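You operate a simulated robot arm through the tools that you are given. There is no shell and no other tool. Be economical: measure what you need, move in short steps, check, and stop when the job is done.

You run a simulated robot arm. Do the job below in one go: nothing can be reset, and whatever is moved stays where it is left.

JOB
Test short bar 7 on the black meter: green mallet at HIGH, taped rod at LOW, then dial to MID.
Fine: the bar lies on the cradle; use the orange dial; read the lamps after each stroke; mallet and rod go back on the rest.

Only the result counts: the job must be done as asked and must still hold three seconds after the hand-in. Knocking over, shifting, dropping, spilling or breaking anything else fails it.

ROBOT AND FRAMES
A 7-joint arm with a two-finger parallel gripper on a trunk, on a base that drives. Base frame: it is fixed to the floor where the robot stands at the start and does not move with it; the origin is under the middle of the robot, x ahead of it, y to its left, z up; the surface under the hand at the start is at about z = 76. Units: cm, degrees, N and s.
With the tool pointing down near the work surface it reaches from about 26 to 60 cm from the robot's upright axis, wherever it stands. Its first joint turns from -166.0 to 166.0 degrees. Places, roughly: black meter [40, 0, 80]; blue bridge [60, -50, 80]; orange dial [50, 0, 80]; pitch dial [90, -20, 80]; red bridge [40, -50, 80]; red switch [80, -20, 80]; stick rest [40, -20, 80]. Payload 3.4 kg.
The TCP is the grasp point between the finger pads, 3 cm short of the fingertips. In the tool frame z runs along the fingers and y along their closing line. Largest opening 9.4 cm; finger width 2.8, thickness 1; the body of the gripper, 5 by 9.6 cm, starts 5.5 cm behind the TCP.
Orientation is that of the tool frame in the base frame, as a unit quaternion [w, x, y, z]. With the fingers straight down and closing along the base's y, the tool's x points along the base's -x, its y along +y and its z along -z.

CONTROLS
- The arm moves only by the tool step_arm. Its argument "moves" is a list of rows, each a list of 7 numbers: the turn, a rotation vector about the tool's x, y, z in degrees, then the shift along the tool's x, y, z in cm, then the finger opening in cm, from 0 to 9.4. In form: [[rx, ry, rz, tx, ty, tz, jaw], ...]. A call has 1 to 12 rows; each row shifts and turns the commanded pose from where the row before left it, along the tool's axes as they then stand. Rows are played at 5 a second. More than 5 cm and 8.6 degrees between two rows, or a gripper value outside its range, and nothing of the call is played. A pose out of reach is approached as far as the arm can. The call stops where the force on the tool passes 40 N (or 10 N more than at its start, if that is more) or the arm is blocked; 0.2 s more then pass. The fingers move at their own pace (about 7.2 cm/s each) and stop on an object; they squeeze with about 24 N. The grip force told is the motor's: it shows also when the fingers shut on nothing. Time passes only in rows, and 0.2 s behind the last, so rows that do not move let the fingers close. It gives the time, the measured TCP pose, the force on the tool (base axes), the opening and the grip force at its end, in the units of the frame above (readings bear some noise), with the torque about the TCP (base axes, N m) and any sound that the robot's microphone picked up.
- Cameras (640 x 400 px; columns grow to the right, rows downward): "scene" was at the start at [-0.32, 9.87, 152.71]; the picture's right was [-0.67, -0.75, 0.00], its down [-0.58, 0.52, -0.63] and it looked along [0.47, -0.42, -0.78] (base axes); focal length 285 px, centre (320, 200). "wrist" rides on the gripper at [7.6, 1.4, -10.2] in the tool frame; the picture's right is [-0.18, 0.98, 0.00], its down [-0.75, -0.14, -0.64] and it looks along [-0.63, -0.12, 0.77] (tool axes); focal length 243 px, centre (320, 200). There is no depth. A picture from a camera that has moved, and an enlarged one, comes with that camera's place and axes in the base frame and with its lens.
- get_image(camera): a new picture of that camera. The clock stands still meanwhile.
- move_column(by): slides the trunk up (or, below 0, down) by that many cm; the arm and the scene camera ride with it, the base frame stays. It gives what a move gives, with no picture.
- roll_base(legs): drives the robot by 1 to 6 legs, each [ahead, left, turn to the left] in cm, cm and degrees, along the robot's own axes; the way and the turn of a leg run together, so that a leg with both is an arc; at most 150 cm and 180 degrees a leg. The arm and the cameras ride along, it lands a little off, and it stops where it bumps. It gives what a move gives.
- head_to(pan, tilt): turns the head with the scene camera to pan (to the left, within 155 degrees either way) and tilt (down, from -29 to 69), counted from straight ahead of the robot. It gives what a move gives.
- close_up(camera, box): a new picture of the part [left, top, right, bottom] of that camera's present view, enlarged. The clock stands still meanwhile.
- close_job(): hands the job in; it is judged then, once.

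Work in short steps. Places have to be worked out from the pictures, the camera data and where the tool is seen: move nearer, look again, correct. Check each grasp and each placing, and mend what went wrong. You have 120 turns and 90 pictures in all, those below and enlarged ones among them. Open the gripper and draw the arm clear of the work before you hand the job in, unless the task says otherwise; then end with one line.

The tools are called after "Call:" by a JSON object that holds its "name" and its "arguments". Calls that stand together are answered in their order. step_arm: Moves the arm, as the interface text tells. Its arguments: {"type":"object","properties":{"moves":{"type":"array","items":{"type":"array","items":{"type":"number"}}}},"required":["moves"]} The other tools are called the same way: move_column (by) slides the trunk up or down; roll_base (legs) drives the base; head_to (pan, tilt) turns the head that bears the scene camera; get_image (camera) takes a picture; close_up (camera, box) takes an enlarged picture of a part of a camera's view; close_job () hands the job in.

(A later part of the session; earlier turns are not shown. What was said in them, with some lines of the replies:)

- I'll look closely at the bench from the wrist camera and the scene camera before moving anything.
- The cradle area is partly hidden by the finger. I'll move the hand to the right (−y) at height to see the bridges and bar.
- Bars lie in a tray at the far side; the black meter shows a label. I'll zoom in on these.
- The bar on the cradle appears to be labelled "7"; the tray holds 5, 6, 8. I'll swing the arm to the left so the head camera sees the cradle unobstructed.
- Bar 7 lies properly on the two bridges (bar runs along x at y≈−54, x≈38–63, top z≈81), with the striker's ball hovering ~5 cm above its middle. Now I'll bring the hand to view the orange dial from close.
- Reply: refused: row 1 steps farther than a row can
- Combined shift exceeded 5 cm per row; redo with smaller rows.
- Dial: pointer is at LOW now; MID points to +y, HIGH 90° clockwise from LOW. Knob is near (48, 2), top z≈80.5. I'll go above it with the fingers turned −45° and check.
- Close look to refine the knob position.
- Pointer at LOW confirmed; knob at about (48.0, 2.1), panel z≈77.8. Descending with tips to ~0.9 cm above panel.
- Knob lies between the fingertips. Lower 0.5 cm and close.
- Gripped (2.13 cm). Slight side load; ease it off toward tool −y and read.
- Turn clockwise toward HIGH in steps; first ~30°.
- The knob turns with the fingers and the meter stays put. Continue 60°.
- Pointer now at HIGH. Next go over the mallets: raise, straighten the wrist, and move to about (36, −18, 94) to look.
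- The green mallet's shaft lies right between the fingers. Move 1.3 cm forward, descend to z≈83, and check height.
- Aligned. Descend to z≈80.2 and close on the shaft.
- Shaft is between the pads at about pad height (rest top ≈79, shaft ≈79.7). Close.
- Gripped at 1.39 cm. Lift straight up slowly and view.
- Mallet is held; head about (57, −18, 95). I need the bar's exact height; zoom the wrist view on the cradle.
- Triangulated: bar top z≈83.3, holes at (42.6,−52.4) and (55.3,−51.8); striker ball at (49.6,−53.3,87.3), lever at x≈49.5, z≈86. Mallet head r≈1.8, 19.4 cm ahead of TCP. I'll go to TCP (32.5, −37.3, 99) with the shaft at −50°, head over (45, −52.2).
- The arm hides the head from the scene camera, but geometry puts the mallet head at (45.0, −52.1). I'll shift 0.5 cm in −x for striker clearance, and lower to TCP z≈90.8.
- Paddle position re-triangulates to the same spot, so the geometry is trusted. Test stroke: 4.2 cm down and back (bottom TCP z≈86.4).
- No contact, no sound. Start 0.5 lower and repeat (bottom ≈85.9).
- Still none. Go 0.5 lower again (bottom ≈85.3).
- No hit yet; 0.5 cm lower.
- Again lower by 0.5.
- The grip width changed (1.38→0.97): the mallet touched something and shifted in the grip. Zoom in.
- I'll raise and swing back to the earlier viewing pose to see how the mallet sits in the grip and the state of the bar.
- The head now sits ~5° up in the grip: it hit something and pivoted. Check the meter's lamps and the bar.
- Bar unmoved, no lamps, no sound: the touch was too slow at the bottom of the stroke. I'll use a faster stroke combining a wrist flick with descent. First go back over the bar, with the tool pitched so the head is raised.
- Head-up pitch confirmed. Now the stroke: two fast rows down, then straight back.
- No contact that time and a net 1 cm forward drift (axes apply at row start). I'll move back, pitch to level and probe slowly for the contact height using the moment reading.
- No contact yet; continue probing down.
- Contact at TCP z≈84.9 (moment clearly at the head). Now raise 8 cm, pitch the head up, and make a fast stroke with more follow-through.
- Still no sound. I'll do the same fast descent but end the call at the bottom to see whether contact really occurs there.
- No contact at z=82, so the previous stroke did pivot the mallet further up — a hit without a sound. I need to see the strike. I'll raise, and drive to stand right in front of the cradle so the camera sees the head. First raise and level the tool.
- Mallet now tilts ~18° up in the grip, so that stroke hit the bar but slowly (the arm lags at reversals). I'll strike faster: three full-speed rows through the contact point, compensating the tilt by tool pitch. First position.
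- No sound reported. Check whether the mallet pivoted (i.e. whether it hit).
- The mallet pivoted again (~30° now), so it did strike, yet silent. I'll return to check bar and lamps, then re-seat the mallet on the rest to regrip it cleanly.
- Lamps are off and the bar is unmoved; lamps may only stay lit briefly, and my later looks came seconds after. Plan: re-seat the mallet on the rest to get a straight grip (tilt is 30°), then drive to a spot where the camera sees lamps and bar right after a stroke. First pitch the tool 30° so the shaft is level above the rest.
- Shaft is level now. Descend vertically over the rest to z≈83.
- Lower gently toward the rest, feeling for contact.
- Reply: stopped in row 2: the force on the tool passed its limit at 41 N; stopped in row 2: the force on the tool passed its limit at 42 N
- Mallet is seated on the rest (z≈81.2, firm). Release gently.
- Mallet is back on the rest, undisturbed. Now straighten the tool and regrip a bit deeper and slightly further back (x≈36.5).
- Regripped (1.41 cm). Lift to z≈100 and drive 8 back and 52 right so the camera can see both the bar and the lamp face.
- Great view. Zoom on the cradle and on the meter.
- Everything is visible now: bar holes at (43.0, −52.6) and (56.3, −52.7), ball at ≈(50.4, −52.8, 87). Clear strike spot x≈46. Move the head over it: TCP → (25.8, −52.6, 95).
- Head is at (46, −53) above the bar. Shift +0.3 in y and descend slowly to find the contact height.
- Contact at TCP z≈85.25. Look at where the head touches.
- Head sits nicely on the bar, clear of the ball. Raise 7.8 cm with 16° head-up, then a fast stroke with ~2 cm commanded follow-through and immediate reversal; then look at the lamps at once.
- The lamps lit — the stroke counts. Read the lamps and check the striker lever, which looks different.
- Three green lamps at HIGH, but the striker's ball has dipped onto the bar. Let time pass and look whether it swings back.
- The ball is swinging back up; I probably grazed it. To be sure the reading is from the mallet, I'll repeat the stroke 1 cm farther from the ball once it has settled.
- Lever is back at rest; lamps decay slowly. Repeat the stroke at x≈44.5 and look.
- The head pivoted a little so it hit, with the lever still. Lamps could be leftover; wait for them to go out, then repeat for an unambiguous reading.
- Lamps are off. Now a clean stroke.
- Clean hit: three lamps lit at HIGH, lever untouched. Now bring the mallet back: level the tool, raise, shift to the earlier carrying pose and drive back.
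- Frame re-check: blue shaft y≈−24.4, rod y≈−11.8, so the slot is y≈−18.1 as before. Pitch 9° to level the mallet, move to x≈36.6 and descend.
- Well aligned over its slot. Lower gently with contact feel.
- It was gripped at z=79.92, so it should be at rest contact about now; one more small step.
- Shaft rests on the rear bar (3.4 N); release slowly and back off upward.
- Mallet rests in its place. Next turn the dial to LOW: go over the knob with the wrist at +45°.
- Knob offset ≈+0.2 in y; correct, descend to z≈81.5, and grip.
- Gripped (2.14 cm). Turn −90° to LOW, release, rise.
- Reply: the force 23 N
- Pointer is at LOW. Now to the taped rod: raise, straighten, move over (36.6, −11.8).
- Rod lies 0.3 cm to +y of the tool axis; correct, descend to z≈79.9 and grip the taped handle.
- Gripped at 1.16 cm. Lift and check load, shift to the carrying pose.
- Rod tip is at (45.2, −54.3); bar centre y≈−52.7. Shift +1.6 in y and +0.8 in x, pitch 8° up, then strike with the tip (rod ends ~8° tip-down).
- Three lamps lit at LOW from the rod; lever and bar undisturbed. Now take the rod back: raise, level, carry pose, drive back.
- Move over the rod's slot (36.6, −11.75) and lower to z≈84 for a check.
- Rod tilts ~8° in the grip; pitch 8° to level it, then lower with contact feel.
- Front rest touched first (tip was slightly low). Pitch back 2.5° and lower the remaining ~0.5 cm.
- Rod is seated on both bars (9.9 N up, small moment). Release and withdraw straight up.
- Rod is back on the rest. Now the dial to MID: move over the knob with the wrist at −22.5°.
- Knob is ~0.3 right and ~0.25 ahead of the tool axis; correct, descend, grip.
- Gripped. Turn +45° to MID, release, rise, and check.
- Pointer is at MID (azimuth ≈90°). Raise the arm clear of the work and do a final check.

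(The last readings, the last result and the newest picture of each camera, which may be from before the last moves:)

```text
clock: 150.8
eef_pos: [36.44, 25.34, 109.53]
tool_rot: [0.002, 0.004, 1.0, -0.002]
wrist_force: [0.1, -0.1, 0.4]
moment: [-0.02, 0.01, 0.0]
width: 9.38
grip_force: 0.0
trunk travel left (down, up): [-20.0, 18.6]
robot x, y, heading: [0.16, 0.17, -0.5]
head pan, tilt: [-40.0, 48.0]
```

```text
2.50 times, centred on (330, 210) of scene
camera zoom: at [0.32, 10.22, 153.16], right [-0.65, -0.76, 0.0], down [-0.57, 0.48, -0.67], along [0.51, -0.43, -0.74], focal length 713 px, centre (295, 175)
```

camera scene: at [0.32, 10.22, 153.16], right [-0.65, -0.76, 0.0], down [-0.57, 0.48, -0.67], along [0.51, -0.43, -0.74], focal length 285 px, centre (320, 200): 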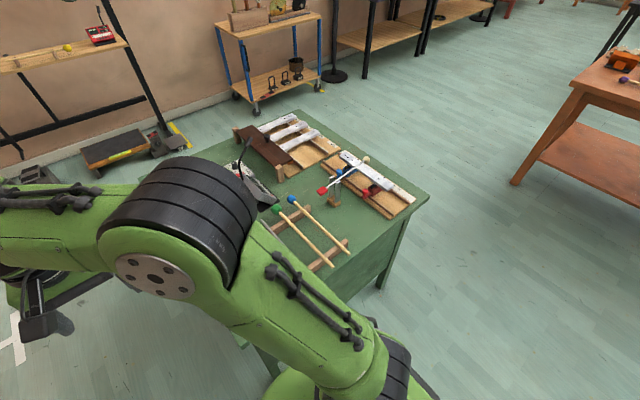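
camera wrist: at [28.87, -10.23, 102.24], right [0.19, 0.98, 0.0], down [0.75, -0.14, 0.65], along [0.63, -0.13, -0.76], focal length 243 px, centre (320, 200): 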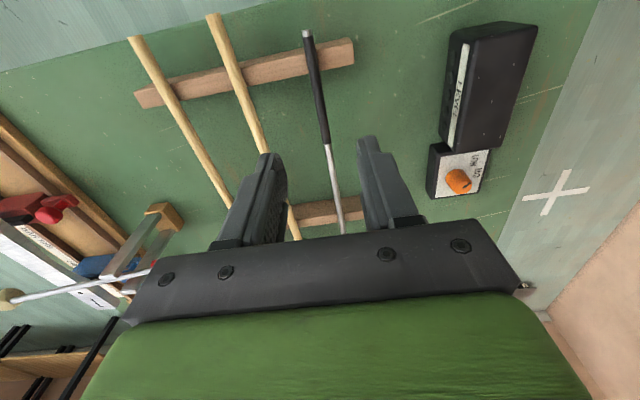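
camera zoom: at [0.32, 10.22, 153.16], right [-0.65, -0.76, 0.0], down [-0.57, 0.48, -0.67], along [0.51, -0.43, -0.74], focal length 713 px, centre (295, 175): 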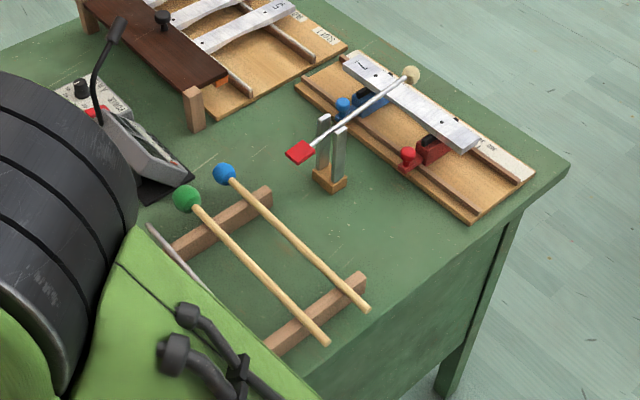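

Everything checks out: the bar is on the cradle, the striker is at rest, the mallet and rod are on the rest, the dial is at MID and the arm is clear. Handing in.

Call:
{"name": "close_job", "arguments": {}}

```text
The job is handed in.
```

Bar 7 is tested: the green mallet at HIGH lit three lamps, the taped rod at LOW lit three lamps, both are back on the rest and the dial is at MID; the bar took several extra mallet hits at HIGH while I set up the stroke, and one of them made the fixed striker dip onto the bar before it returned to rest.
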